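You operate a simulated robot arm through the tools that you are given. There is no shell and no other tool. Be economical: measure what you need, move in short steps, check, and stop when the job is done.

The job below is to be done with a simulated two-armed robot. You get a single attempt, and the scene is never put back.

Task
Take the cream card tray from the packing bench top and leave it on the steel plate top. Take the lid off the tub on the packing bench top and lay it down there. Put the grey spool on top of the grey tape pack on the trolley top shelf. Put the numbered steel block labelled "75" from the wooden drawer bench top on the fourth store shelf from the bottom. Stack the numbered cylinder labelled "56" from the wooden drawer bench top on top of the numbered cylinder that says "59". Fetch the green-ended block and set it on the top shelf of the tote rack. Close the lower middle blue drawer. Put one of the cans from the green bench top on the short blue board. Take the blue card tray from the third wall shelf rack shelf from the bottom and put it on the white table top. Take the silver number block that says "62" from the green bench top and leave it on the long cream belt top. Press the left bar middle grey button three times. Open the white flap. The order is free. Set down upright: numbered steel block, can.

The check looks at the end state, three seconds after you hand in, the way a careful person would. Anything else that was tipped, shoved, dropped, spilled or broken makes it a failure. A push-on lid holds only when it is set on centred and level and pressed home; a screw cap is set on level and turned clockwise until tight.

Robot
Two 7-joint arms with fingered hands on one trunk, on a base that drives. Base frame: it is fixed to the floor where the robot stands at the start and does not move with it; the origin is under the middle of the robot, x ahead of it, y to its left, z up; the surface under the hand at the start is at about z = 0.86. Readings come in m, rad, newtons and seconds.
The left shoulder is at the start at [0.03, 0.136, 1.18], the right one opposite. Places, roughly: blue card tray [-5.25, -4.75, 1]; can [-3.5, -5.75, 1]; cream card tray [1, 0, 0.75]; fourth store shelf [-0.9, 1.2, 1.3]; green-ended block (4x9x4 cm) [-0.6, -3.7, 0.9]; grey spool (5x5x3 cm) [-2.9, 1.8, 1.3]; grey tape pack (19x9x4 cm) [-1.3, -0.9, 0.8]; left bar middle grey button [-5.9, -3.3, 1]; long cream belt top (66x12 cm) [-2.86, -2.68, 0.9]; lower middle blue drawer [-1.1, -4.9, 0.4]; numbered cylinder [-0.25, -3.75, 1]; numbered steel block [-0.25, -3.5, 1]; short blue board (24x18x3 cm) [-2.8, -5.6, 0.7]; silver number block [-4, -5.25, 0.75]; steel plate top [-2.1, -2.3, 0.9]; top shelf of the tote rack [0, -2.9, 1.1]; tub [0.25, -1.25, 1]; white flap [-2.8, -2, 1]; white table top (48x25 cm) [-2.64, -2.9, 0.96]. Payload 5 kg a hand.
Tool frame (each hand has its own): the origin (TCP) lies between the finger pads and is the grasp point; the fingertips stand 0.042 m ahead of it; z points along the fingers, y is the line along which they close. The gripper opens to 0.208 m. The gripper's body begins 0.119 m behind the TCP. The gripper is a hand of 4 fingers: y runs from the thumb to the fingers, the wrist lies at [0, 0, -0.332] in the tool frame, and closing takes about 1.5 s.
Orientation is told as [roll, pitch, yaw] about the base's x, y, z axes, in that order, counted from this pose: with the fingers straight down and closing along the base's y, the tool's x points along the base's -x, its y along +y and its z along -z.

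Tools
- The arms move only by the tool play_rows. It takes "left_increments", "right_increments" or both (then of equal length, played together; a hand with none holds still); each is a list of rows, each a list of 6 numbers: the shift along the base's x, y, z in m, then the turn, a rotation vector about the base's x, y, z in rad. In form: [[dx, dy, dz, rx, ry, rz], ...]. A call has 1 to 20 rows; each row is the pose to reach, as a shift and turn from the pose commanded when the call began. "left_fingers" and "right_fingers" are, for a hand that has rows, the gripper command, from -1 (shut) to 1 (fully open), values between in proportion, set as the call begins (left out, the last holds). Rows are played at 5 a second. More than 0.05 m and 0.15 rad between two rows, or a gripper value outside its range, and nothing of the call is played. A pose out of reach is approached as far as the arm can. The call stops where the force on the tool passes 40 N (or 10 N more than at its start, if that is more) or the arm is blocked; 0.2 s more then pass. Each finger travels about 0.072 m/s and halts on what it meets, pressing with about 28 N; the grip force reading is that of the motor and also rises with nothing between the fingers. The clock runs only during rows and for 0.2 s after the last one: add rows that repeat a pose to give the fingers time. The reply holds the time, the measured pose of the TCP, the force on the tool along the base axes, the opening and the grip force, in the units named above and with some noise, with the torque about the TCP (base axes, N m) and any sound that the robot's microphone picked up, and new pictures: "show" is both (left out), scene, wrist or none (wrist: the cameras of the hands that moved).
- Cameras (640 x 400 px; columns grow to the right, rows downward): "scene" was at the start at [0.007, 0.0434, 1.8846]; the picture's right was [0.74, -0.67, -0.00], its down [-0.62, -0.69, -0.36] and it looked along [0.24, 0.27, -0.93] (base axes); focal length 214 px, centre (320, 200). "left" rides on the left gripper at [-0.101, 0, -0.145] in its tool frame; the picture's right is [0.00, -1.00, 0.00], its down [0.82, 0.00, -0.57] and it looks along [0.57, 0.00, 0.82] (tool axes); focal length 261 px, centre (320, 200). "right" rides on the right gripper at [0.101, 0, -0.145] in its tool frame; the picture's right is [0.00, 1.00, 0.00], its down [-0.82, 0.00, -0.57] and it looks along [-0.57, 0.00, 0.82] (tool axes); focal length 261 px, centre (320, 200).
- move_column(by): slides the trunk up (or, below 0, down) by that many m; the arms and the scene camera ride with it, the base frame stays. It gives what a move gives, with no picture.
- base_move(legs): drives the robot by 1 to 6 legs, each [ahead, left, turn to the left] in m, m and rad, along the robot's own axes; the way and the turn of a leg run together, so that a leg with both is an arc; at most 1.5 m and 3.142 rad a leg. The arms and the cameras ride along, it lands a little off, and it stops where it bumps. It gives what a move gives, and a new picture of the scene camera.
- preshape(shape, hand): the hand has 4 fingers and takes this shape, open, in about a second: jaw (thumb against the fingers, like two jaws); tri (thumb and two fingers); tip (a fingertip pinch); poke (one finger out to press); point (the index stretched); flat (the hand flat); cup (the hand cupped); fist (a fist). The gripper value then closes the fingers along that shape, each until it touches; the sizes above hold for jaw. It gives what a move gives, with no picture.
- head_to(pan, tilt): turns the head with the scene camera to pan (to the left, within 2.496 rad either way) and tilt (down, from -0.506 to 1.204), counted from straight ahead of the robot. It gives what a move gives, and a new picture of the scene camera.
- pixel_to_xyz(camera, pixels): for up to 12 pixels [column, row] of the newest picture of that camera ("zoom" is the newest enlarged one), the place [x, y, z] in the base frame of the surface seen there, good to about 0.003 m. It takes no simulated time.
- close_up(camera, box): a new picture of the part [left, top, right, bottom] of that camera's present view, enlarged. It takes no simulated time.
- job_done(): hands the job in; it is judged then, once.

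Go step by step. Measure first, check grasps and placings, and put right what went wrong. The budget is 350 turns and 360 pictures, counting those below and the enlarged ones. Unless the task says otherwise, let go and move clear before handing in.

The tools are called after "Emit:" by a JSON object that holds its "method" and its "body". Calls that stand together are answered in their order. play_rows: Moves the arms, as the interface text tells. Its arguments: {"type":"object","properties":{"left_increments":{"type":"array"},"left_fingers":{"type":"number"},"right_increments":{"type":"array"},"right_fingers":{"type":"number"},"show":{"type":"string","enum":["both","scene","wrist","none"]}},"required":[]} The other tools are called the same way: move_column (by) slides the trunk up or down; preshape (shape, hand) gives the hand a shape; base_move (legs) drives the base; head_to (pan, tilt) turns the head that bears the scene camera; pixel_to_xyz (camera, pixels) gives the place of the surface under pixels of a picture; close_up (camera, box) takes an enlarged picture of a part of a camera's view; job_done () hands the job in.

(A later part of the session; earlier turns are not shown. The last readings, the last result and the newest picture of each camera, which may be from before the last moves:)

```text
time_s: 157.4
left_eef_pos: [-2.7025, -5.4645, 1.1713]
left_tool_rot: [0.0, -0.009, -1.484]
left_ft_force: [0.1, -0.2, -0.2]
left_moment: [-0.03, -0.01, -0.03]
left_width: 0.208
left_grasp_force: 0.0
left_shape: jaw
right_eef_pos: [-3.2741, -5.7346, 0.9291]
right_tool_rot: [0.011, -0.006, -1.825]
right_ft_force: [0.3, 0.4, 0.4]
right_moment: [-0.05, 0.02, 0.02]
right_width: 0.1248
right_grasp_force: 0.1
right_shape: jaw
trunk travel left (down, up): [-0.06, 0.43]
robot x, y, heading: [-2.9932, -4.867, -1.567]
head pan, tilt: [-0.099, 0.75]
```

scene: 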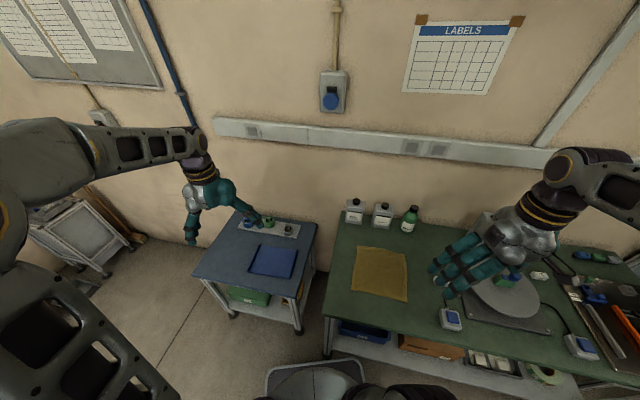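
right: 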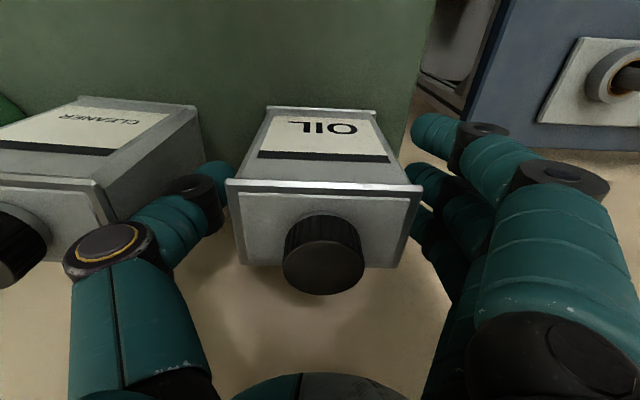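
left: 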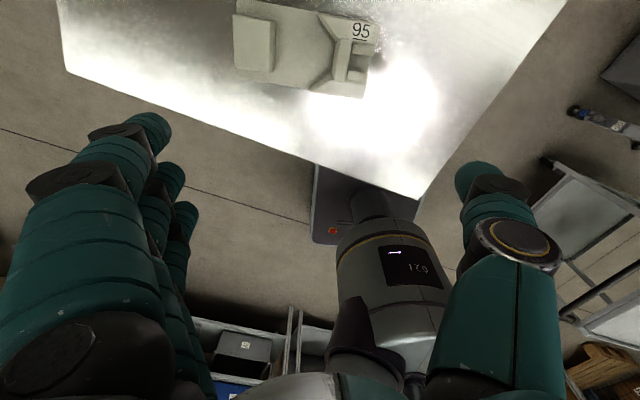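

Thumb sits in the gap, fingers outside the right side. I close and then lift.

Emit:
{"method": "play_rows", "body": {"right_increments": [[0, 0, 0, 0, 0, 0], [0, 0, 0, 0, 0, 0], [0, 0, 0, 0, 0, 0], [0, 0, 0, 0, 0, 0], [0, 0, 0, 0, 0, 0], [0, 0, 0, 0, 0, 0]], "right_fingers": -0.6, "show": "none"}}

Emit:
{"method": "play_rows", "body": {"right_increments": [[0, 0.0, 0.02, 0, 0, 0], [0, 0.005, 0.06, 0, 0, 0], [0, 0.01, 0.1, 0, 0, 0], [0, 0.03, 0.14, 0, 0, 0], [0, 0.05, 0.18, 0, 0, 0]], "show": "both"}}

```text
time_s: 158.8
left_eef_pos: [-2.7033, -5.4644, 1.1712]
left_tool_rot: [0.001, -0.009, -1.483]
left_ft_force: [-0.5, -0.3, -0.6]
left_moment: [-0.04, -0.01, 0.0]
left_width: 0.2077
left_grasp_force: 0.0
left_shape: jaw
right_eef_pos: [-3.2746, -5.7353, 0.9289]
right_tool_rot: [0.013, -0.004, -1.824]
right_ft_force: [-0.6, -1.0, 0.6]
right_moment: [0.03, -0.01, 0.0]
right_width: 0.076
right_grasp_force: 28.0
right_shape: jaw
trunk travel left (down, up): [-0.06, 0.43]
robot x, y, heading: [-2.9893, -4.869, -1.569]
head pan, tilt: [-0.099, 0.75]
```

```text
time_s: 160.0
left_eef_pos: [-2.7025, -5.4635, 1.1711]
left_tool_rot: [0.001, -0.008, -1.483]
left_ft_force: [0.0, 0.5, 1.2]
left_moment: [-0.13, 0.05, 0.01]
left_width: 0.2076
left_grasp_force: 0.1
left_shape: jaw
right_eef_pos: [-3.2681, -5.6809, 1.1064]
right_tool_rot: [0.012, -0.004, -1.824]
right_ft_force: [0.4, 0.7, -4.2]
right_moment: [-0.1, 0.13, 0.01]
right_width: 0.0758
right_grasp_force: 28.1
right_shape: jaw
trunk travel left (down, up): [-0.06, 0.43]
robot x, y, heading: [-2.9914, -4.8702, -1.568]
head pan, tilt: [-0.099, 0.75]
```

scene: 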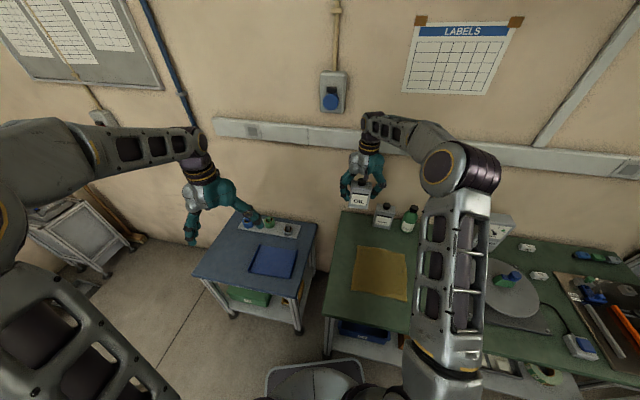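
right: 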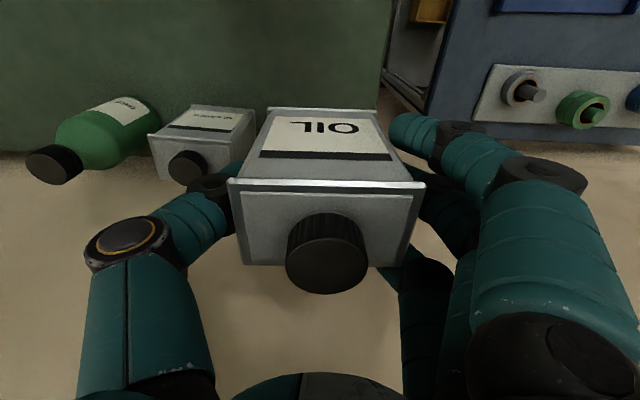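

The OIL can is held (≈4 N). I move the left hand aside, back off slightly and slide the base left in front of the blue table.

Emit:
{"method": "play_rows", "body": {"left_increments": [[0.03, 0.03, 0, 0, 0, 0], [0.06, 0.06, 0, 0, 0, 0], [0.09, 0.09, 0, 0, 0, 0], [0.11, 0.12, 0, 0, 0, 0]], "show": "none"}}

Emit:
{"method": "base_move", "body": {"legs": [[-0.04, 0, 0], [0, 0.33, 0]]}}

```text
time_s: 161.0
left_eef_pos: [-2.5937, -5.3478, 1.1751]
left_tool_rot: [-0.001, -0.008, -1.484]
left_ft_force: [0.6, 0.6, -0.2]
left_moment: [-0.05, 0.0, 0.0]
left_width: 0.208
left_grasp_force: 0.1
left_shape: jaw
right_eef_pos: [-3.2697, -5.6803, 1.1072]
right_tool_rot: [0.012, -0.005, -1.824]
right_ft_force: [0.1, 0.4, -3.6]
right_moment: [-0.04, -0.02, -0.02]
right_width: 0.0758
right_grasp_force: 28.3
right_shape: jaw
trunk travel left (down, up): [-0.06, 0.43]
robot x, y, heading: [-2.9879, -4.8653, -1.57]
head pan, tilt: [-0.099, 0.75]
```

```text
time_s: 163.7
left_eef_pos: [-2.263, -5.3097, 1.1736]
left_tool_rot: [0.0, -0.009, -1.489]
left_ft_force: [-0.1, -0.1, -0.3]
left_moment: [0.04, 0.11, 0.0]
left_width: 0.2079
left_grasp_force: 0.1
left_shape: jaw
right_eef_pos: [-2.9399, -5.6418, 1.1074]
right_tool_rot: [0.012, -0.003, -1.828]
right_ft_force: [1.5, -1.8, -3.5]
right_moment: [0.01, 0.21, -0.03]
right_width: 0.0759
right_grasp_force: 28.2
right_shape: jaw
trunk travel left (down, up): [-0.06, 0.43]
robot x, y, heading: [-2.6642, -4.824, -1.574]
head pan, tilt: [-0.099, 0.75]
```

scene: 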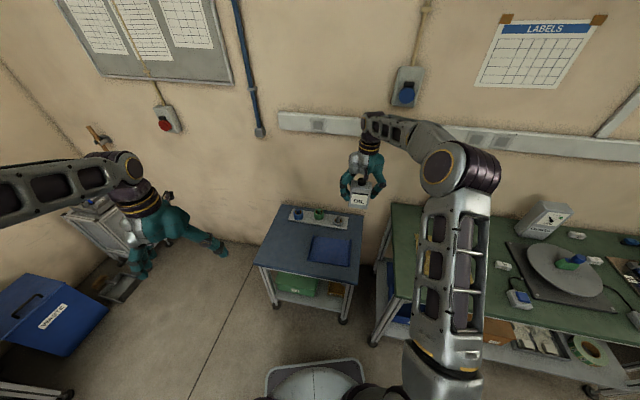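

I move the can over the board centre and lower to just above it.

Emit:
{"method": "play_rows", "body": {"right_increments": [[0.04, 0.012, 0, 0, 0, 0], [0.08, 0.025, -0.01, 0, 0, 0], [0.12, 0.037, -0.02, 0, 0, 0], [0.144, 0.043, -0.05, 0, 0, 0], [0.144, 0.043, -0.1, 0, 0, 0], [0.144, 0.043, -0.15, 0, 0, 0], [0.144, 0.043, -0.2, 0, 0, 0], [0.144, 0.043, -0.25, 0, 0, 0], [0.144, 0.043, -0.29, 0, 0, 0], [0.144, 0.043, -0.3, 0, 0, 0]], "show": "both"}}

```text
time_s: 165.9
left_eef_pos: [-2.2649, -5.308, 1.1735]
left_tool_rot: [-0.001, -0.009, -1.489]
left_ft_force: [0.6, 0.8, -0.4]
left_moment: [-0.01, 0.02, 0.0]
left_width: 0.2081
left_grasp_force: 0.0
left_shape: jaw
right_eef_pos: [-2.7966, -5.5971, 0.8092]
right_tool_rot: [0.013, -0.001, -1.828]
right_ft_force: [-0.6, -0.3, -3.0]
right_moment: [-0.03, 0.01, 0.02]
right_width: 0.0756
right_grasp_force: 27.9
right_shape: jaw
trunk travel left (down, up): [-0.06, 0.43]
robot x, y, heading: [-2.661, -4.824, -1.576]
head pan, tilt: [-0.099, 0.75]
```

scene: 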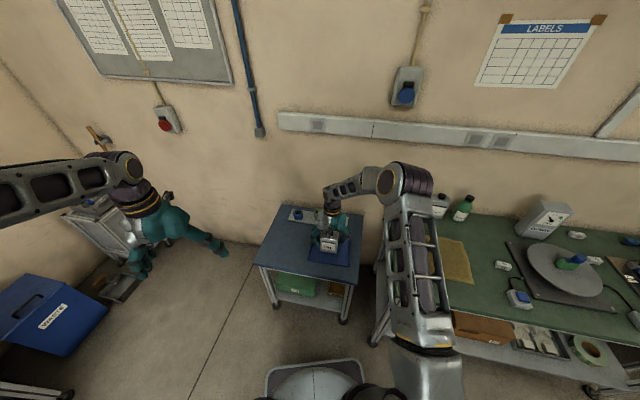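
right: 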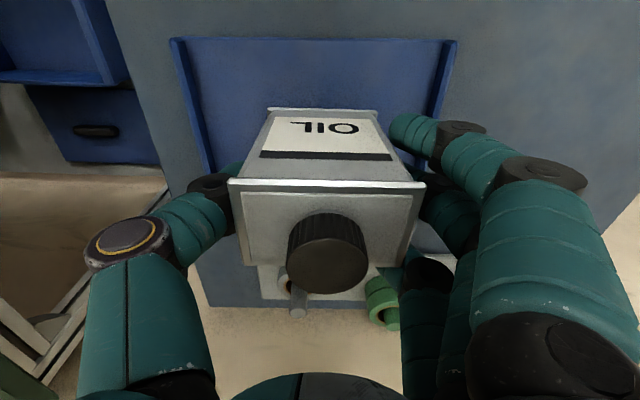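

The can is above the board, centred between its lips. I lower in small steps to contact.

Emit:
{"method": "play_rows", "body": {"right_increments": [[0, 0.002, -0.015, 0, 0, 0], [0, 0.003, -0.024, 0, 0, 0], [0, 0.003, -0.028, 0, 0, 0], [0, 0.003, -0.031, 0, 0, 0], [0, 0.003, -0.034, 0, 0, 0], [0, 0.003, -0.037, 0, 0, 0], [0, 0.003, -0.04, 0, 0, 0]], "show": "none"}}

```text
time_s: 167.6
left_eef_pos: [-2.2654, -5.3077, 1.1752]
left_tool_rot: [-0.001, -0.011, -1.489]
left_ft_force: [0.4, -0.8, -1.4]
left_moment: [0.08, -0.01, 0.01]
left_width: 0.2081
left_grasp_force: 0.0
left_shape: jaw
right_eef_pos: [-2.7962, -5.5976, 0.774]
right_tool_rot: [0.015, -0.008, -1.83]
right_ft_force: [-2.3, 8.6, 25.9]
right_moment: [0.56, -0.18, 0.07]
right_width: 0.0764
right_grasp_force: 28.0
right_shape: jaw
trunk travel left (down, up): [-0.06, 0.43]
robot x, y, heading: [-2.6599, -4.8289, -1.569]
head pan, tilt: [-0.099, 0.75]
stopped in row 7 (right hand): the force on the tool passed its limit at 41 N (the readings are from after the stop); the commanded pose is now the measured one
```

Contact at z 0.774 as expected. I release and rise.

Emit:
{"method": "play_rows", "body": {"right_increments": [[0, 0, 0.002, 0, 0, 0], [0, 0, 0.002, 0, 0, 0], [0, 0, 0.002, 0, 0, 0], [0, 0, 0.002, 0, 0, 0], [0, 0, 0.002, 0, 0, 0], [0, 0, 0.04, 0, 0, 0], [0, 0, 0.08, 0, 0, 0], [0, 0, 0.12, 0, 0, 0], [0, 0, 0.16, 0, 0, 0], [0, 0, 0.2, 0, 0, 0], [0, 0, 0.24, 0, 0, 0], [0, 0.03, 0.27, 0, 0, 0], [0, 0.06, 0.3, 0, 0, 0]], "right_fingers": 0.3, "show": "both"}}

```text
time_s: 170.4
left_eef_pos: [-2.2639, -5.308, 1.175]
left_tool_rot: [-0.001, -0.007, -1.489]
left_ft_force: [0.6, 0.6, 0.5]
left_moment: [-0.06, 0.0, -0.03]
left_width: 0.2083
left_grasp_force: 0.1
left_shape: jaw
right_eef_pos: [-2.7987, -5.5329, 1.0713]
right_tool_rot: [0.014, -0.009, -1.827]
right_ft_force: [0.3, 0.7, 0.0]
right_moment: [-0.07, 0.05, -0.01]
right_width: 0.1348
right_grasp_force: 0.0
right_shape: jaw
trunk travel left (down, up): [-0.06, 0.43]
robot x, y, heading: [-2.6563, -4.8296, -1.572]
head pan, tilt: [-0.099, 0.75]
```

scene: 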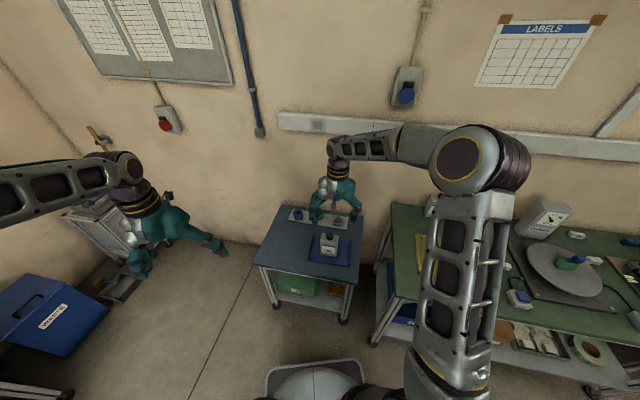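
right: 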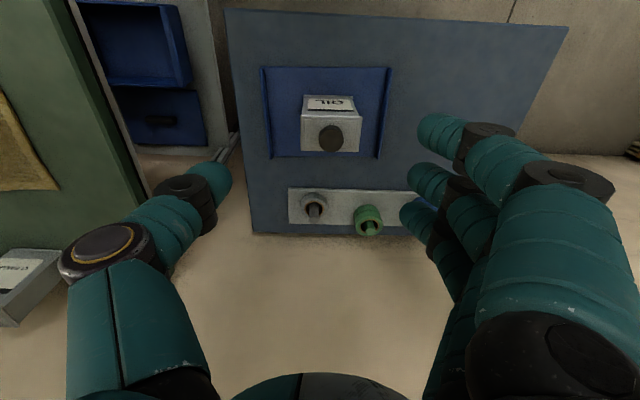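

The can stands upright on the board. Now for the "62" block: I tuck the right hand, back off and move west along the green bench.

Emit:
{"method": "play_rows", "body": {"right_increments": [[-0.02, 0.04, 0.02, 0, 0, 0.05], [-0.04, 0.08, 0.05, 0, 0, 0.1], [-0.06, 0.12, 0.08, 0, 0, 0.15], [-0.08, 0.16, 0.11, 0, 0, 0.2], [-0.1, 0.2, 0.13, 0, 0, 0.25]], "show": "none"}}

Emit:
{"method": "base_move", "body": {"legs": [[-0.15, 0, 0], [0, -0.7, 0], [0, 0, -0.3]]}}

Emit:
{"method": "head_to", "body": {"pan": -0.2, "tilt": 0.75}}

```text
refused: row 2 steps farther than a row can; nothing moved
```

```text
time_s: 176.2
left_eef_pos: [-3.1143, -5.2524, 1.1739]
left_tool_rot: [0.002, -0.009, -1.792]
left_ft_force: [0.0, -0.2, 0.4]
left_moment: [0.03, -0.16, 0.03]
left_width: 0.208
left_grasp_force: 0.2
left_shape: jaw
right_eef_pos: [-3.6897, -5.3072, 1.07]
right_tool_rot: [0.013, -0.008, -2.134]
right_ft_force: [-1.2, 0.0, 0.0]
right_moment: [-0.03, -0.09, 0.03]
right_width: 0.1349
right_grasp_force: 0.0
right_shape: jaw
trunk travel left (down, up): [-0.06, 0.43]
robot x, y, heading: [-3.3455, -4.6732, -1.877]
head pan, tilt: [-0.099, 0.75]
```

scene: 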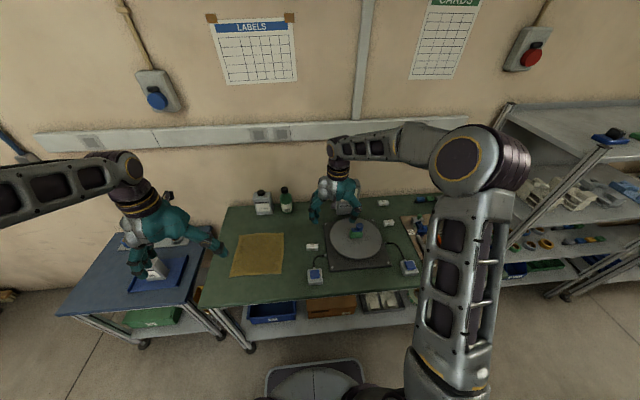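

```text
time_s: 176.8
left_eef_pos: [-3.1127, -5.2528, 1.1736]
left_tool_rot: [0.0, -0.008, -1.793]
left_ft_force: [0.8, 0.5, 0.4]
left_moment: [0.0, 0.03, -0.01]
left_width: 0.2081
left_grasp_force: 0.1
left_shape: jaw
right_eef_pos: [-3.6901, -5.3084, 1.0704]
right_tool_rot: [0.012, -0.009, -2.131]
right_ft_force: [1.0, -0.5, 0.3]
right_moment: [0.0, 0.03, -0.02]
right_width: 0.135
right_grasp_force: 0.0
right_shape: jaw
trunk travel left (down, up): [-0.06, 0.43]
robot x, y, heading: [-3.3449, -4.6761, -1.879]
head pan, tilt: [-0.201, 0.75]
```

scene: 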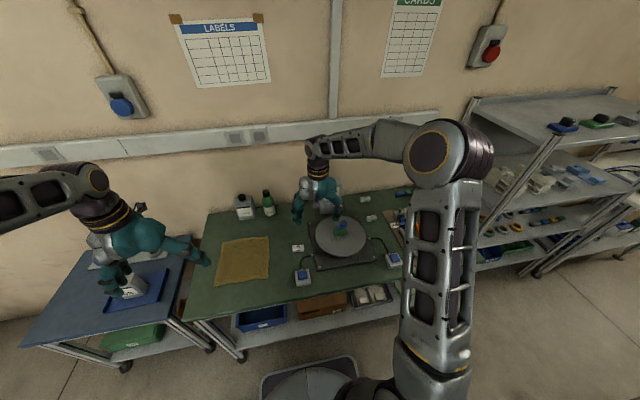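

I enlarge the bench to find the "62" block.

Emit:
{"method": "close_up", "body": {"camera": "scene", "box": [280, 180, 420, 290]}}

Emit:
{"method": "close_up", "body": {"camera": "right", "box": [0, 0, 640, 200]}}

```text
3.64 times, centred on (350, 235) of scene
```

zoom: 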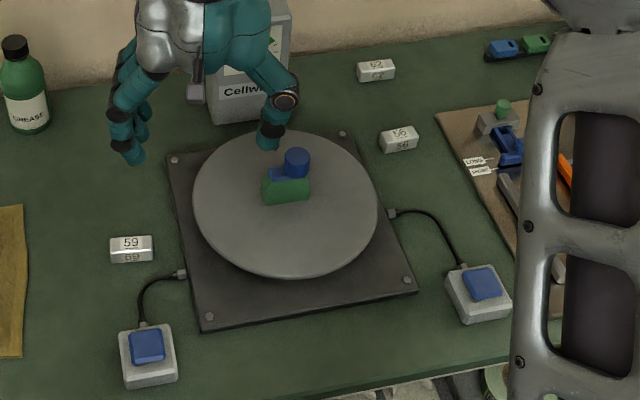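

```text
1.00 times, centred on (320, 100) of right (not enlarged: the box is as wide or as high as the picture)
```

zoom: 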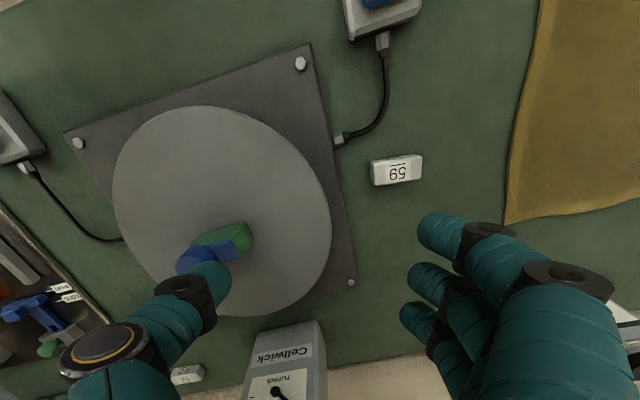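

Candidates: "59", "56" and one at zoom (376,70) reading "52/62". I enlarge that and measure.

Emit:
{"method": "close_up", "body": {"camera": "scene", "box": [345, 190, 395, 225]}}

Emit:
{"method": "pixel_to_xyz", "body": {"camera": "zoom", "pixels": [[215, 155], [180, 140], [260, 135], [190, 175], [360, 320], [260, 165], [140, 200]]}}

```text
11.43 times, centred on (370, 208) of scene
```

zoom: 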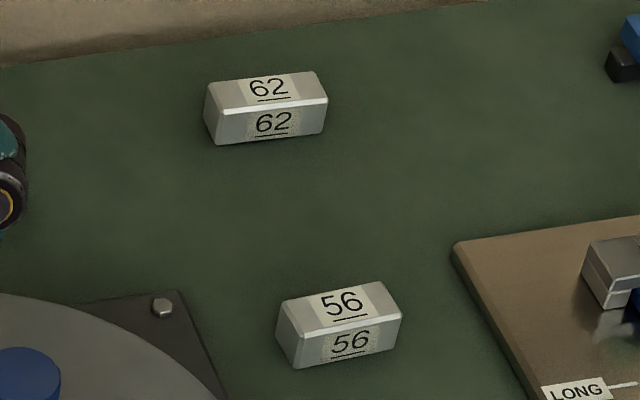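

```text
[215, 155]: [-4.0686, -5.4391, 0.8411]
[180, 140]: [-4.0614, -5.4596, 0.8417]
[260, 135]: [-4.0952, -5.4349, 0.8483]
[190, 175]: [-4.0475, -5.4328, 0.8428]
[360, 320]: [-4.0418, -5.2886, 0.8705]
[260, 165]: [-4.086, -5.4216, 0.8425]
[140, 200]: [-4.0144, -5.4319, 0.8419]
```

It reads 62. I measure its corners.

Emit:
{"method": "pixel_to_xyz", "body": {"camera": "zoom", "pixels": [[210, 90], [222, 108], [322, 98], [312, 78], [265, 90], [270, 122], [325, 125], [220, 140]]}}

```text
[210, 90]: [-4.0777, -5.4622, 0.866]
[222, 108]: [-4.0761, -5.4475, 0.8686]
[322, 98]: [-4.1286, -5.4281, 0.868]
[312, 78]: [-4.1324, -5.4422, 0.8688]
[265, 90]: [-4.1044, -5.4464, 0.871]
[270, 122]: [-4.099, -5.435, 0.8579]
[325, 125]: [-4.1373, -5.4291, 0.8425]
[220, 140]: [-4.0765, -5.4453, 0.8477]
```

The 62 block is centred at (−4.104,−5.446), 6 cm long, top z 0.869. I strafe right 0.33 m and edge closer.

Emit:
{"method": "base_move", "body": {"legs": [[0, -0.33, 0], [0.07, 0, -0.02]]}}

Emit:
{"method": "pixel_to_xyz", "body": {"camera": "scene", "pixels": [[320, 200], [240, 300], [150, 330]]}}

```text
time_s: 179.7
left_eef_pos: [-3.4747, -5.2259, 1.1739]
left_tool_rot: [0.0, -0.008, -1.819]
left_ft_force: [-1.1, -1.7, -1.4]
left_moment: [0.27, -0.11, -0.01]
left_width: 0.2082
left_grasp_force: 0.2
left_shape: jaw
right_eef_pos: [-4.054, -5.2643, 1.0678]
right_tool_rot: [0.011, -0.005, -2.159]
right_ft_force: [-0.6, -1.3, -1.6]
right_moment: [0.21, -0.05, -0.08]
right_width: 0.135
right_grasp_force: 0.1
right_shape: jaw
trunk travel left (down, up): [-0.06, 0.43]
robot x, y, heading: [-3.6931, -4.6393, -1.9]
head pan, tilt: [-0.201, 0.75]
```

scene: 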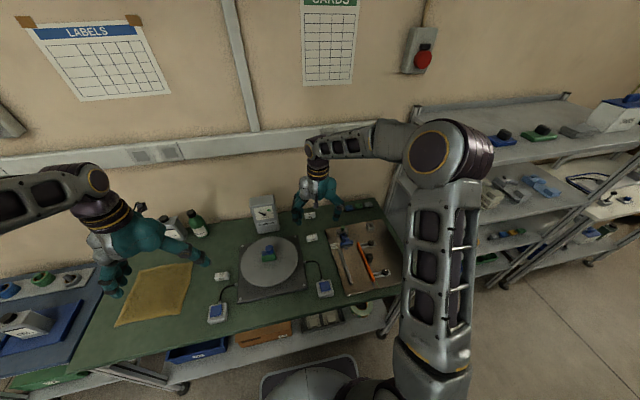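

```text
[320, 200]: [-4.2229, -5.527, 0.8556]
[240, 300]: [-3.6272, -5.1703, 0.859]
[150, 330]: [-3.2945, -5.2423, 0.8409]
```

I rise a bit, turn the hand −1.32 rad so it closes across the block's narrow side, and move above the block.

Emit:
{"method": "play_rows", "body": {"right_increments": [[-0.005, -0.01, 0.03, 0, 0, -0.13], [-0.01, -0.03, 0.05, 0, 0, -0.26], [-0.015, -0.05, 0.05, 0, 0, -0.39], [-0.02, -0.07, 0.05, 0, 0, -0.52], [-0.025, -0.09, 0.05, 0, 0, -0.65], [-0.03, -0.11, 0.05, 0, 0, -0.78], [-0.035, -0.13, 0.05, 0, 0, -0.91], [-0.04, -0.15, 0.05, 0, 0, -1.04], [-0.045, -0.17, 0.05, 0, 0, -1.17], [-0.05, -0.182, 0.03, 0, 0, -1.32], [-0.05, -0.182, 0.0, 0, 0, -1.32], [-0.05, -0.182, 0.0, 0, 0, -1.32]], "right_fingers": -0.2, "show": "wrist"}}

```text
time_s: 182.3
left_eef_pos: [-3.474, -5.2241, 1.1742]
left_tool_rot: [0.001, -0.008, -1.819]
left_ft_force: [-0.2, 0.7, -0.3]
left_moment: [-0.04, 0.05, -0.01]
left_width: 0.2079
left_grasp_force: 0.0
left_shape: jaw
right_eef_pos: [-4.1023, -5.4473, 1.0722]
right_tool_rot: [0.012, -0.008, 2.806]
right_ft_force: [-0.2, 0.2, 0.4]
right_moment: [0.01, 0.0, 0.0]
right_width: 0.0838
right_grasp_force: 0.1
right_shape: jaw
trunk travel left (down, up): [-0.06, 0.43]
robot x, y, heading: [-3.688, -4.6393, -1.904]
head pan, tilt: [-0.201, 0.75]
```

right: 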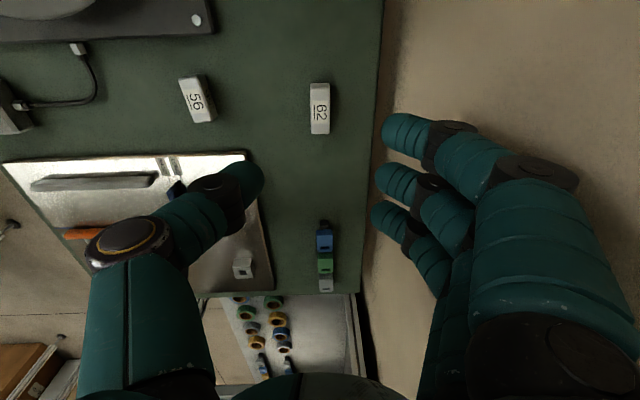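

The 62 block is aligned at (320,108). I descend to z≈0.89 and close.

Emit:
{"method": "play_rows", "body": {"right_increments": [[0, 0, -0.04, 0, 0, 0], [0, 0, -0.08, 0, 0, 0], [-0.001, 0, -0.12, 0, 0, 0], [-0.001, 0, -0.15, 0, 0, 0], [-0.001, 0.001, -0.17, 0, 0, 0], [-0.001, 0.001, -0.18, 0, 0, 0], [-0.001, 0.001, -0.18, 0, 0, 0]], "show": "wrist"}}

```text
time_s: 183.9
left_eef_pos: [-3.4737, -5.2238, 1.1736]
left_tool_rot: [0.001, -0.01, -1.818]
left_ft_force: [-0.7, -0.2, 0.0]
left_moment: [0.03, -0.01, 0.0]
left_width: 0.2078
left_grasp_force: 0.1
left_shape: jaw
right_eef_pos: [-4.1035, -5.4458, 0.889]
right_tool_rot: [0.012, -0.008, 2.805]
right_ft_force: [0.1, 0.2, 0.4]
right_moment: [-0.03, 0.01, 0.0]
right_width: 0.0834
right_grasp_force: 0.2
right_shape: jaw
trunk travel left (down, up): [-0.06, 0.43]
robot x, y, heading: [-3.6923, -4.641, -1.902]
head pan, tilt: [-0.201, 0.75]
```

right: 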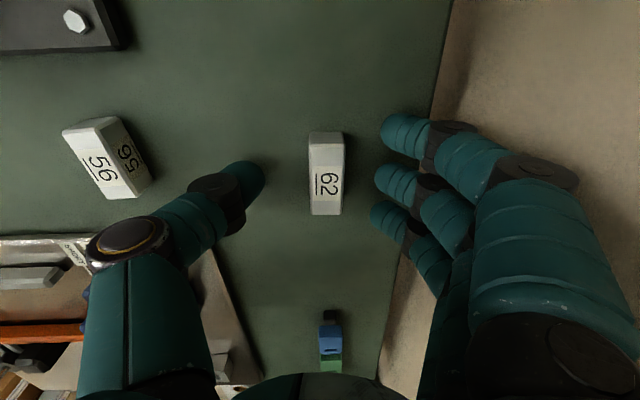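

Aligned between thumb and fingers. I close, then lift.

Emit:
{"method": "play_rows", "body": {"right_increments": [[0, 0, 0, 0, 0, 0], [0, 0, 0, 0, 0, 0], [0, 0, 0, 0, 0, 0], [0, 0, 0, 0, 0, 0], [0, 0, 0, 0, 0, 0]], "right_fingers": -1, "show": "none"}}

Emit:
{"method": "play_rows", "body": {"right_increments": [[0, 0, 0.02, 0, 0, 0], [0.0, 0.0, 0.06, 0, 0, 0], [0.01, 0.01, 0.1, 0, 0, 0], [0.02, 0.03, 0.14, 0, 0, 0], [0.03, 0.05, 0.18, 0, 0, 0]], "show": "wrist"}}

```text
time_s: 185.1
left_eef_pos: [-3.4743, -5.2244, 1.1744]
left_tool_rot: [0.0, -0.009, -1.819]
left_ft_force: [-0.1, -0.7, -0.4]
left_moment: [-0.02, 0.0, 0.0]
left_width: 0.2078
left_grasp_force: 0.0
left_shape: jaw
right_eef_pos: [-4.1021, -5.4438, 0.8888]
right_tool_rot: [0.013, -0.009, 2.804]
right_ft_force: [0.3, -0.2, -0.6]
right_moment: [0.03, 0.0, -0.02]
right_width: 0.0196
right_grasp_force: 28.4
right_shape: jaw
trunk travel left (down, up): [-0.06, 0.43]
robot x, y, heading: [-3.6906, -4.6385, -1.903]
head pan, tilt: [-0.201, 0.75]
```

```text
time_s: 186.3
left_eef_pos: [-3.4735, -5.2238, 1.1739]
left_tool_rot: [0.001, -0.009, -1.818]
left_ft_force: [0.1, 0.9, 1.3]
left_moment: [-0.14, 0.01, -0.02]
left_width: 0.2079
left_grasp_force: 0.0
left_shape: jaw
right_eef_pos: [-4.0747, -5.3933, 1.0705]
right_tool_rot: [0.012, -0.01, 2.806]
right_ft_force: [0.4, 0.4, -1.2]
right_moment: [-0.1, 0.09, 0.0]
right_width: 0.0196
right_grasp_force: 28.1
right_shape: jaw
trunk travel left (down, up): [-0.06, 0.43]
robot x, y, heading: [-3.6934, -4.6443, -1.895]
head pan, tilt: [-0.201, 0.75]
```

right: 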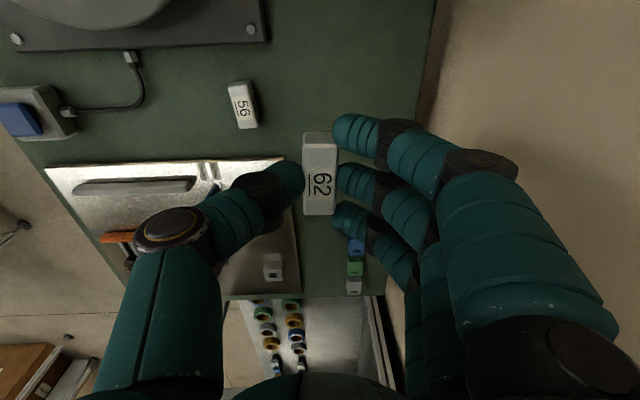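

The 62 block is held. I tuck the right hand back to its normal yaw and back away, then look west toward the rack and button.

Emit:
{"method": "play_rows", "body": {"right_increments": [[0.0, 0.03, 0.02, 0, 0, 0.13], [0.0, 0.06, 0.04, 0, 0, 0.26], [0.0, 0.09, 0.06, 0, 0, 0.39], [0.0, 0.12, 0.08, 0, 0, 0.52], [0.0, 0.15, 0.1, 0, 0, 0.65], [0.0, 0.18, 0.1, 0, 0, 0.78], [0.0, 0.21, 0.1, 0, 0, 0.91], [0.0, 0.23, 0.1, 0, 0, 1.04], [0.0, 0.25, 0.1, 0, 0, 1.17], [0, 0.25, 0.1, 0, 0, 1.32], [0, 0.25, 0.1, 0, 0, 1.45]], "show": "none"}}

Emit:
{"method": "head_to", "body": {"pan": -1.2, "tilt": 0.5}}

Emit:
{"method": "head_to", "body": {"pan": -0.6, "tilt": 0.5}}

```text
time_s: 188.7
left_eef_pos: [-3.474, -5.2238, 1.1748]
left_tool_rot: [0.001, -0.01, -1.819]
left_ft_force: [0.4, 0.6, 0.1]
left_moment: [-0.1, 0.01, 0.03]
left_width: 0.208
left_grasp_force: 0.1
left_shape: jaw
right_eef_pos: [-4.0746, -5.1444, 1.1717]
right_tool_rot: [0.015, -0.007, -2.025]
right_ft_force: [-0.5, 0.0, -0.8]
right_moment: [-0.05, -0.06, 0.0]
right_width: 0.0197
right_grasp_force: 27.6
right_shape: jaw
trunk travel left (down, up): [-0.06, 0.43]
robot x, y, heading: [-3.6918, -4.6423, -1.904]
head pan, tilt: [-0.201, 0.75]
```

```text
time_s: 189.9
left_eef_pos: [-3.4743, -5.2246, 1.1733]
left_tool_rot: [-0.001, -0.008, -1.817]
left_ft_force: [0.1, -0.3, 0.4]
left_moment: [-0.02, 0.02, 0.0]
left_width: 0.2076
left_grasp_force: 0.0
left_shape: jaw
right_eef_pos: [-4.0738, -5.1448, 1.1704]
right_tool_rot: [0.012, -0.008, -2.029]
right_ft_force: [0.8, 0.4, -2.2]
right_moment: [0.0, 0.01, -0.02]
right_width: 0.0197
right_grasp_force: 27.6
right_shape: jaw
trunk travel left (down, up): [-0.06, 0.43]
robot x, y, heading: [-3.6915, -4.638, -1.906]
head pan, tilt: [-1.201, 0.499]
```

scene: 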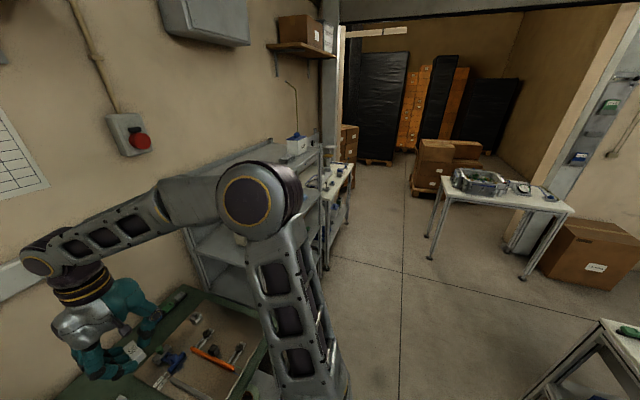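

```text
time_s: 190.9
left_eef_pos: [-3.4742, -5.2238, 1.1746]
left_tool_rot: [-0.001, -0.006, -1.818]
left_ft_force: [0.1, 0.4, 0.2]
left_moment: [-0.02, -0.03, 0.0]
left_width: 0.2078
left_grasp_force: 0.0
left_shape: jaw
right_eef_pos: [-4.0738, -5.1442, 1.1709]
right_tool_rot: [0.012, -0.005, -2.029]
right_ft_force: [-0.3, 0.3, -1.0]
right_moment: [-0.03, 0.0, 0.03]
right_width: 0.0198
right_grasp_force: 28.4
right_shape: jaw
trunk travel left (down, up): [-0.06, 0.43]
robot x, y, heading: [-3.6885, -4.6385, -1.902]
head pan, tilt: [-0.6, 0.499]
```

scene: 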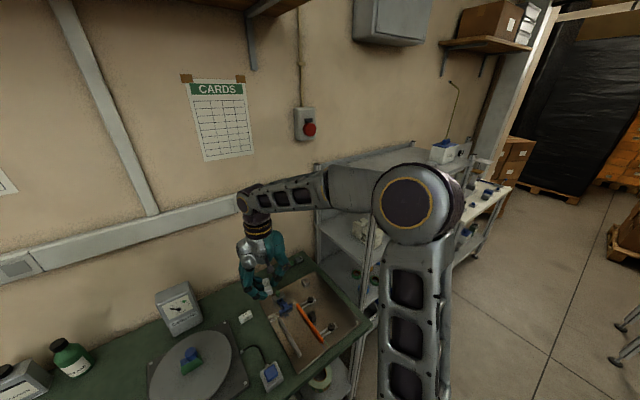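

A small table with a device is at (490,190) in the previous west view; I turn back there, enlarge and measure for the button.

Emit:
{"method": "head_to", "body": {"pan": -1.3, "tilt": 0.5}}

Emit:
{"method": "pixel_to_xyz", "body": {"camera": "scene", "pixels": [[440, 180], [490, 190], [420, 255], [560, 175], [330, 260], [300, 140], [600, 280]]}}

Emit:
{"method": "close_up", "body": {"camera": "scene", "box": [390, 140, 550, 240]}}

```text
time_s: 192.0
left_eef_pos: [-3.4742, -5.2253, 1.1749]
left_tool_rot: [-0.001, -0.009, -1.818]
left_ft_force: [0.2, -0.5, 0.8]
left_moment: [-0.02, 0.0, 0.0]
left_width: 0.2079
left_grasp_force: 0.1
left_shape: jaw
right_eef_pos: [-4.0729, -5.1437, 1.17]
right_tool_rot: [0.012, -0.009, -2.026]
right_ft_force: [-0.1, -0.6, -0.8]
right_moment: [-0.02, 0.0, 0.0]
right_width: 0.0198
right_grasp_force: 27.7
right_shape: jaw
trunk travel left (down, up): [-0.06, 0.43]
robot x, y, heading: [-3.6918, -4.6401, -1.899]
head pan, tilt: [-1.3, 0.499]
```

scene: 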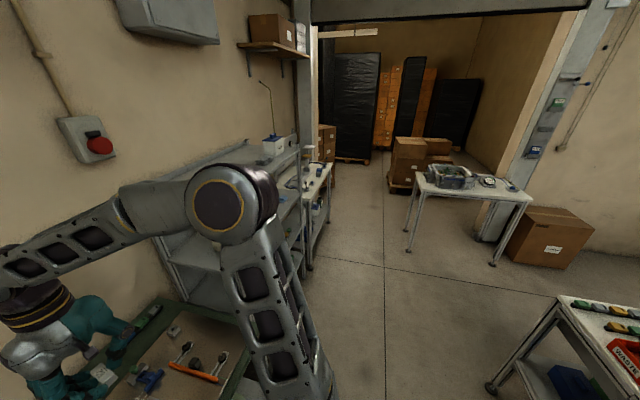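

```text
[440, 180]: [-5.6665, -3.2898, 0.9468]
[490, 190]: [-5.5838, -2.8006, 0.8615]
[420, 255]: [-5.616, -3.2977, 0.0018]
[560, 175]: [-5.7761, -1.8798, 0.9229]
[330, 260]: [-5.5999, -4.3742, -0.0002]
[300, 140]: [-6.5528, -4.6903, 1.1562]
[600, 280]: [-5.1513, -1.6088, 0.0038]
```

```text
4.00 times, centred on (470, 190) of scene
```

zoom: 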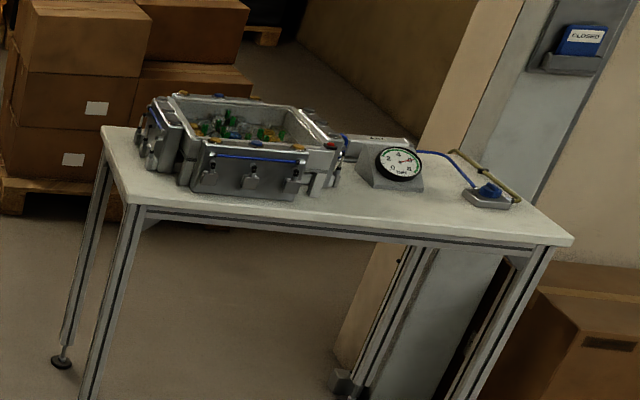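

The metal box with bars sits at (−5.67,−3.29). I back off slightly and turn west to see the way.

Emit:
{"method": "base_move", "body": {"legs": [[-0.12, 0, 0], [0, 0, -1.25]]}}

Emit:
{"method": "head_to", "body": {"pan": -0.2, "tilt": 0.55}}

```text
time_s: 196.4
left_eef_pos: [-4.1499, -4.9013, 1.1744]
left_tool_rot: [-0.001, -0.008, -3.104]
left_ft_force: [0.3, 0.1, -0.1]
left_moment: [-0.01, -0.03, 0.0]
left_width: 0.2081
left_grasp_force: 0.0
left_shape: jaw
right_eef_pos: [-4.2443, -4.3039, 1.1711]
right_tool_rot: [0.012, -0.007, 2.97]
right_ft_force: [-0.3, 0.2, -1.1]
right_moment: [-0.03, -0.02, 0.01]
right_width: 0.0196
right_grasp_force: 28.3
right_shape: jaw
trunk travel left (down, up): [-0.06, 0.43]
robot x, y, heading: [-3.6522, -4.5263, 3.097]
head pan, tilt: [-1.3, 0.499]
```

scene: 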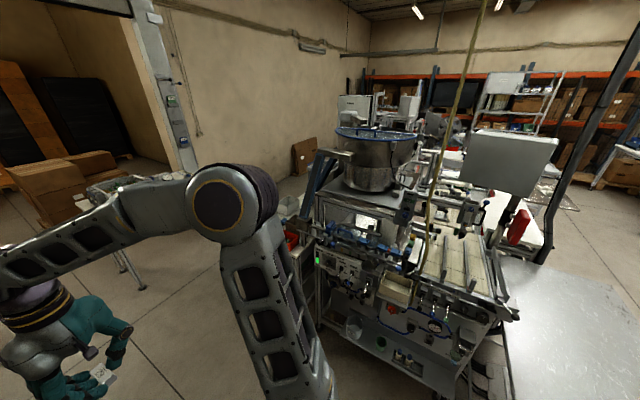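

```text
time_s: 197.8
left_eef_pos: [-4.1508, -4.9015, 1.1741]
left_tool_rot: [0.0, -0.009, -3.102]
left_ft_force: [0.4, 0.1, 0.4]
left_moment: [-0.06, -0.01, 0.02]
left_width: 0.2081
left_grasp_force: 0.1
left_shape: jaw
right_eef_pos: [-4.2444, -4.3041, 1.1713]
right_tool_rot: [0.012, -0.006, 2.97]
right_ft_force: [0.3, 0.9, -1.3]
right_moment: [-0.01, -0.01, 0.0]
right_width: 0.0198
right_grasp_force: 28.2
right_shape: jaw
trunk travel left (down, up): [-0.06, 0.43]
robot x, y, heading: [-3.653, -4.5274, 3.099]
head pan, tilt: [-0.201, 0.55]
```

scene: 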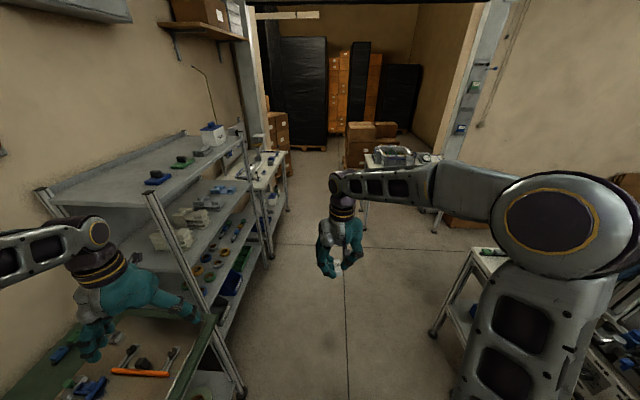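

The aisle west is clear between the rack at left and a cart at right; I measure the cart and table edges.

Emit:
{"method": "pixel_to_xyz", "body": {"camera": "scene", "pixels": [[432, 332], [475, 252], [365, 225], [390, 160], [368, 152], [435, 228], [270, 250], [235, 385], [205, 300]]}}

```text
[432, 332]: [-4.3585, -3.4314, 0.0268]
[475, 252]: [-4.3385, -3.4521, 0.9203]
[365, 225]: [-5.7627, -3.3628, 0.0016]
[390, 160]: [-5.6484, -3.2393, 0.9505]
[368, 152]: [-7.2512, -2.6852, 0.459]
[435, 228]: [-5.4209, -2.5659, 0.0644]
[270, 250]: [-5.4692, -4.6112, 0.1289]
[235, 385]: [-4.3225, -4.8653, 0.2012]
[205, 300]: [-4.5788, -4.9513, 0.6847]
```

I take a two-leg path to (−4.95,−3.4), staying clear of rack and cart.

Emit:
{"method": "base_move", "body": {"legs": [[0, 0, -0.29], [1.0, 0, 0], [0.55, -0.6, 0]]}}

Emit:
{"method": "head_to", "body": {"pan": 0.2, "tilt": 0.75}}

```text
time_s: 208.0
left_eef_pos: [-5.5353, -3.6715, 1.1732]
left_tool_rot: [-0.001, -0.009, 2.91]
left_ft_force: [0.2, 0.7, -0.3]
left_moment: [-0.05, -0.04, -0.01]
left_width: 0.2077
left_grasp_force: 0.0
left_shape: jaw
right_eef_pos: [-5.4654, -3.0698, 1.1704]
right_tool_rot: [0.014, -0.008, 2.7]
right_ft_force: [0.2, -0.3, -1.6]
right_moment: [-0.05, -0.03, 0.01]
right_width: 0.0198
right_grasp_force: 28.2
right_shape: jaw
trunk travel left (down, up): [-0.06, 0.43]
robot x, y, heading: [-4.9531, -3.4481, 2.822]
head pan, tilt: [-0.201, 0.55]
```

scene: 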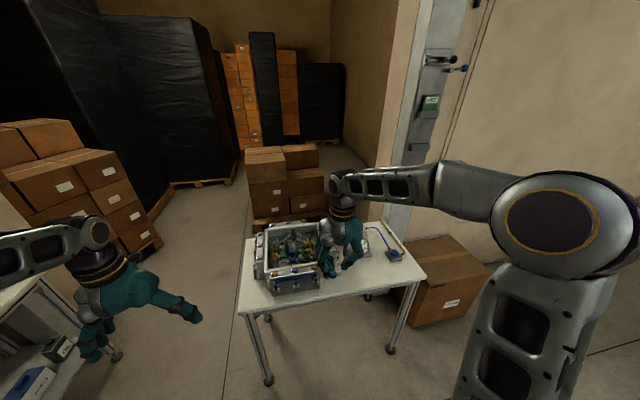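

```text
time_s: 208.9
left_eef_pos: [-5.5355, -3.6711, 1.1748]
left_tool_rot: [0.002, -0.008, 2.909]
left_ft_force: [0.4, -0.6, 0.0]
left_moment: [-0.01, 0.0, -0.03]
left_width: 0.2079
left_grasp_force: 0.0
left_shape: jaw
right_eef_pos: [-5.4664, -3.0713, 1.1712]
right_tool_rot: [0.011, -0.005, 2.7]
right_ft_force: [0.0, -0.2, -1.0]
right_moment: [0.0, -0.01, 0.02]
right_width: 0.0197
right_grasp_force: 28.1
right_shape: jaw
trunk travel left (down, up): [-0.06, 0.43]
robot x, y, heading: [-4.9522, -3.4434, 2.827]
head pan, tilt: [0.201, 0.75]
```

scene: 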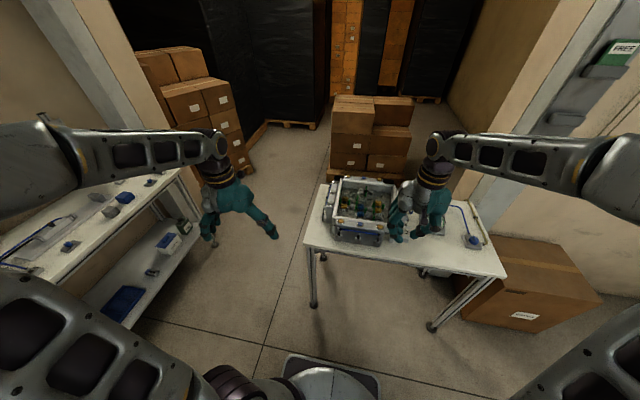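

The box is at (360,205). I enlarge it to find the grey buttons.

Emit:
{"method": "close_up", "body": {"camera": "scene", "box": [310, 165, 410, 255]}}

```text
4.44 times, centred on (360, 210) of scene
```

zoom: 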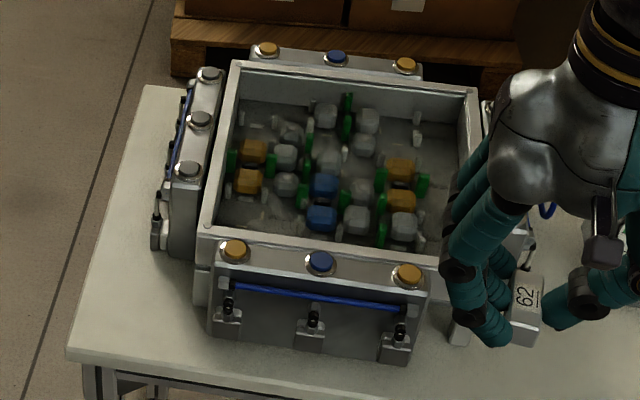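

The left bar carries three grey buttons at zoom (210,74), (200,119), (188,169). I measure the middle one.

Emit:
{"method": "pixel_to_xyz", "body": {"camera": "zoom", "pixels": [[200, 117], [210, 72], [188, 167], [193, 140], [202, 125], [190, 190], [225, 120], [237, 245], [320, 260], [155, 235]]}}

```text
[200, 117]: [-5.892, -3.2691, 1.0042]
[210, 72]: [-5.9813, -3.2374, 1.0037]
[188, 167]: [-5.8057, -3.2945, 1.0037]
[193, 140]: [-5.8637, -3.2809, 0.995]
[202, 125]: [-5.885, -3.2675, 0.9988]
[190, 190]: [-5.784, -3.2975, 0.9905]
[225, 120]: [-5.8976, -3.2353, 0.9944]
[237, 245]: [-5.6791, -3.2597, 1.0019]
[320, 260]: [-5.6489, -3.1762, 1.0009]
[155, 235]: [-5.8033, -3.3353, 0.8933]
```

The button is at (−5.892,−3.269,1.004), 0.96 m away. I check how close I can drive to the table edge.

Emit:
{"method": "pixel_to_xyz", "body": {"camera": "scene", "pixels": [[306, 245], [400, 262], [505, 277], [313, 303], [432, 327]]}}

```text
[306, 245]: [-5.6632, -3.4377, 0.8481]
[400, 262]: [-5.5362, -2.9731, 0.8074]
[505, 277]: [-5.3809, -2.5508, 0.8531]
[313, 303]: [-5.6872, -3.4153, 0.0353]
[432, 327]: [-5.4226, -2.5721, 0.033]
```

There is 0.68 m to the edge; I drive ahead 0.24 m. The hands stay above the box height.

Emit:
{"method": "base_move", "body": {"legs": [[0.24, 0, 0]]}}

Emit:
{"method": "preshape", "body": {"hand": "left", "shape": "poke"}}

Emit:
{"method": "close_up", "body": {"camera": "scene", "box": [180, 150, 420, 300]}}

Emit:
{"method": "close_up", "body": {"camera": "left", "box": [0, 0, 640, 400]}}

```text
time_s: 210.6
left_eef_pos: [-5.7629, -3.5979, 1.1735]
left_tool_rot: [-0.001, -0.006, 2.914]
left_ft_force: [-1.7, -0.5, -0.8]
left_moment: [-0.07, -0.14, -0.02]
left_width: 0.2077
left_grasp_force: 0.0
left_shape: jaw
right_eef_pos: [-5.6957, -2.9974, 1.1695]
right_tool_rot: [0.012, -0.003, 2.704]
right_ft_force: [-0.5, 1.1, -1.6]
right_moment: [-0.04, -0.12, 0.03]
right_width: 0.0197
right_grasp_force: 28.0
right_shape: jaw
trunk travel left (down, up): [-0.06, 0.43]
robot x, y, heading: [-5.1819, -3.3702, 2.829]
head pan, tilt: [0.201, 0.75]
```

scene: 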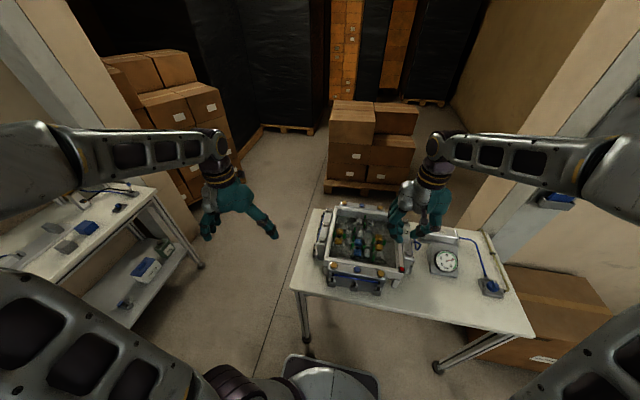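

```text
time_s: 211.5
left_eef_pos: [-5.7598, -3.6002, 1.173]
left_tool_rot: [-0.002, -0.009, 2.913]
left_ft_force: [-0.5, -0.2, 0.5]
left_moment: [0.02, -0.01, 0.0]
left_width: 0.0
left_grasp_force: 0.1
left_shape: poke
right_eef_pos: [-5.694, -2.9994, 1.1708]
right_tool_rot: [0.01, -0.007, 2.702]
right_ft_force: [-0.5, -0.1, -1.1]
right_moment: [-0.04, -0.02, 0.0]
right_width: 0.0196
right_grasp_force: 28.4
right_shape: jaw
trunk travel left (down, up): [-0.06, 0.43]
robot x, y, heading: [-5.1836, -3.3757, 2.831]
head pan, tilt: [0.201, 0.75]
```

```text
2.67 times, centred on (300, 225) of scene
```

zoom: 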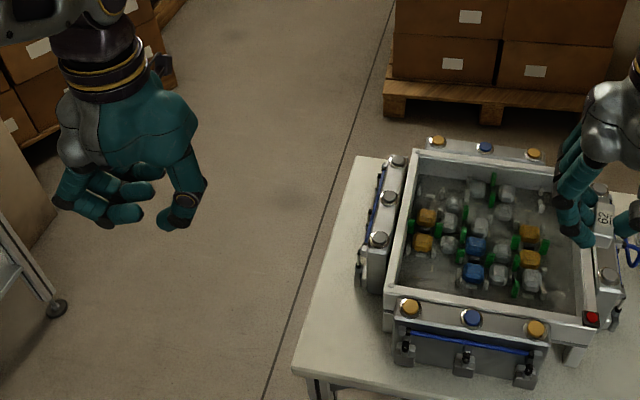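

```text
1.00 times, centred on (320, 200) of left (not enlarged: the box is as wide or as high as the picture)
```

zoom: 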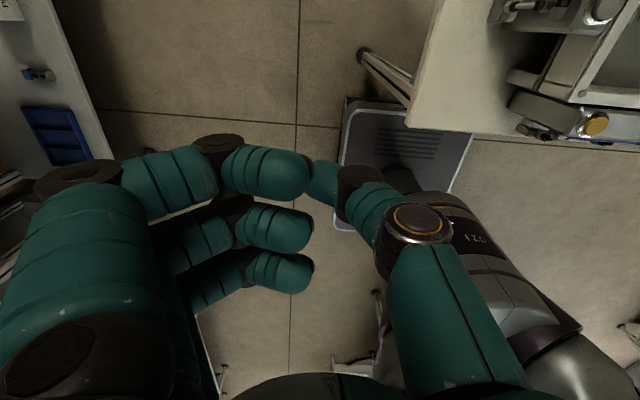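

In poke the thumb tip and curled fingers are at similar height; "point" gave a cleaner, longer finger. I use point and measure the tip.

Emit:
{"method": "preshape", "body": {"hand": "left", "shape": "point"}}

Emit:
{"method": "close_up", "body": {"camera": "scene", "box": [180, 150, 420, 300]}}

Emit:
{"method": "pixel_to_xyz", "body": {"camera": "zoom", "pixels": [[386, 197], [396, 160], [379, 238], [200, 235], [205, 228], [195, 222]]}}

```text
time_s: 212.4
left_eef_pos: [-5.7616, -3.5992, 1.1738]
left_tool_rot: [0.002, -0.009, 2.913]
left_ft_force: [-0.9, 0.5, 0.7]
left_moment: [0.03, -0.01, -0.03]
left_width: 0.2015
left_grasp_force: 0.1
left_shape: point
right_eef_pos: [-5.6932, -2.9978, 1.1705]
right_tool_rot: [0.012, -0.007, 2.703]
right_ft_force: [0.0, 0.2, -1.8]
right_moment: [-0.02, 0.0, -0.01]
right_width: 0.0197
right_grasp_force: 28.3
right_shape: jaw
trunk travel left (down, up): [-0.06, 0.43]
robot x, y, heading: [-5.1818, -3.3727, 2.832]
head pan, tilt: [0.201, 0.75]
```

```text
2.67 times, centred on (300, 225) of scene
```

zoom: 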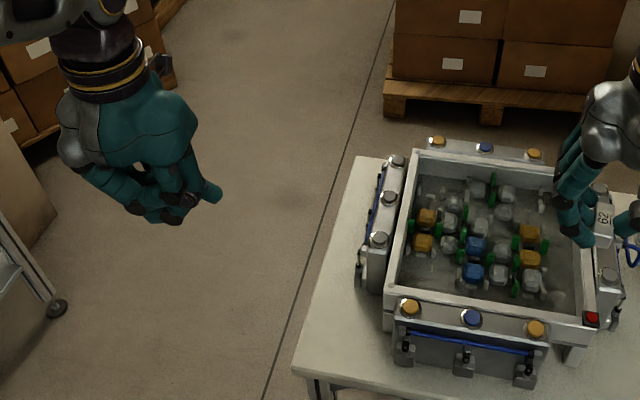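

```text
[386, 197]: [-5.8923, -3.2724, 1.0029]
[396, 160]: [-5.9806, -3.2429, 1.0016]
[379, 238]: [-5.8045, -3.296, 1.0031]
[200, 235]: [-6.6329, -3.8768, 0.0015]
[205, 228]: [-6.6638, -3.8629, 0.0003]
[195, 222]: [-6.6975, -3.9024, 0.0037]
```

Emit:
{"method": "pixel_to_xyz", "body": {"camera": "zoom", "pixels": [[212, 193], [215, 198], [208, 200], [217, 190], [170, 205], [140, 205]]}}

Emit:
{"method": "close_up", "body": {"camera": "left", "box": [0, 0, 640, 400]}}

```text
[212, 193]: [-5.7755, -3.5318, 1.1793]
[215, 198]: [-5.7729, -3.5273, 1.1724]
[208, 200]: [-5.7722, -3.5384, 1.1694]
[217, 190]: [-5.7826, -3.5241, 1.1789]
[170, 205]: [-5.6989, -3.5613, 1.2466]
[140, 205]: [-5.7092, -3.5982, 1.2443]
```

```text
1.00 times, centred on (320, 200) of left (not enlarged: the box is as wide or as high as the picture)
```

zoom: 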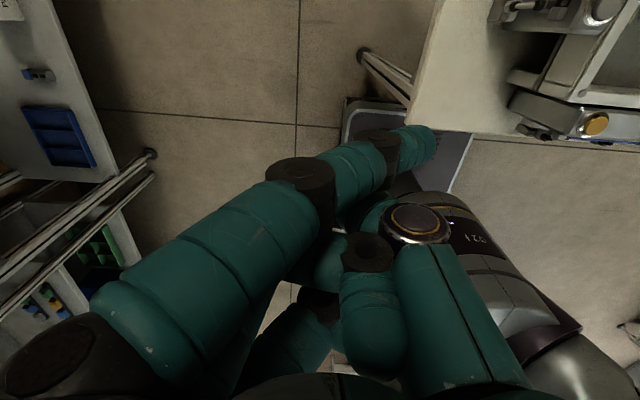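

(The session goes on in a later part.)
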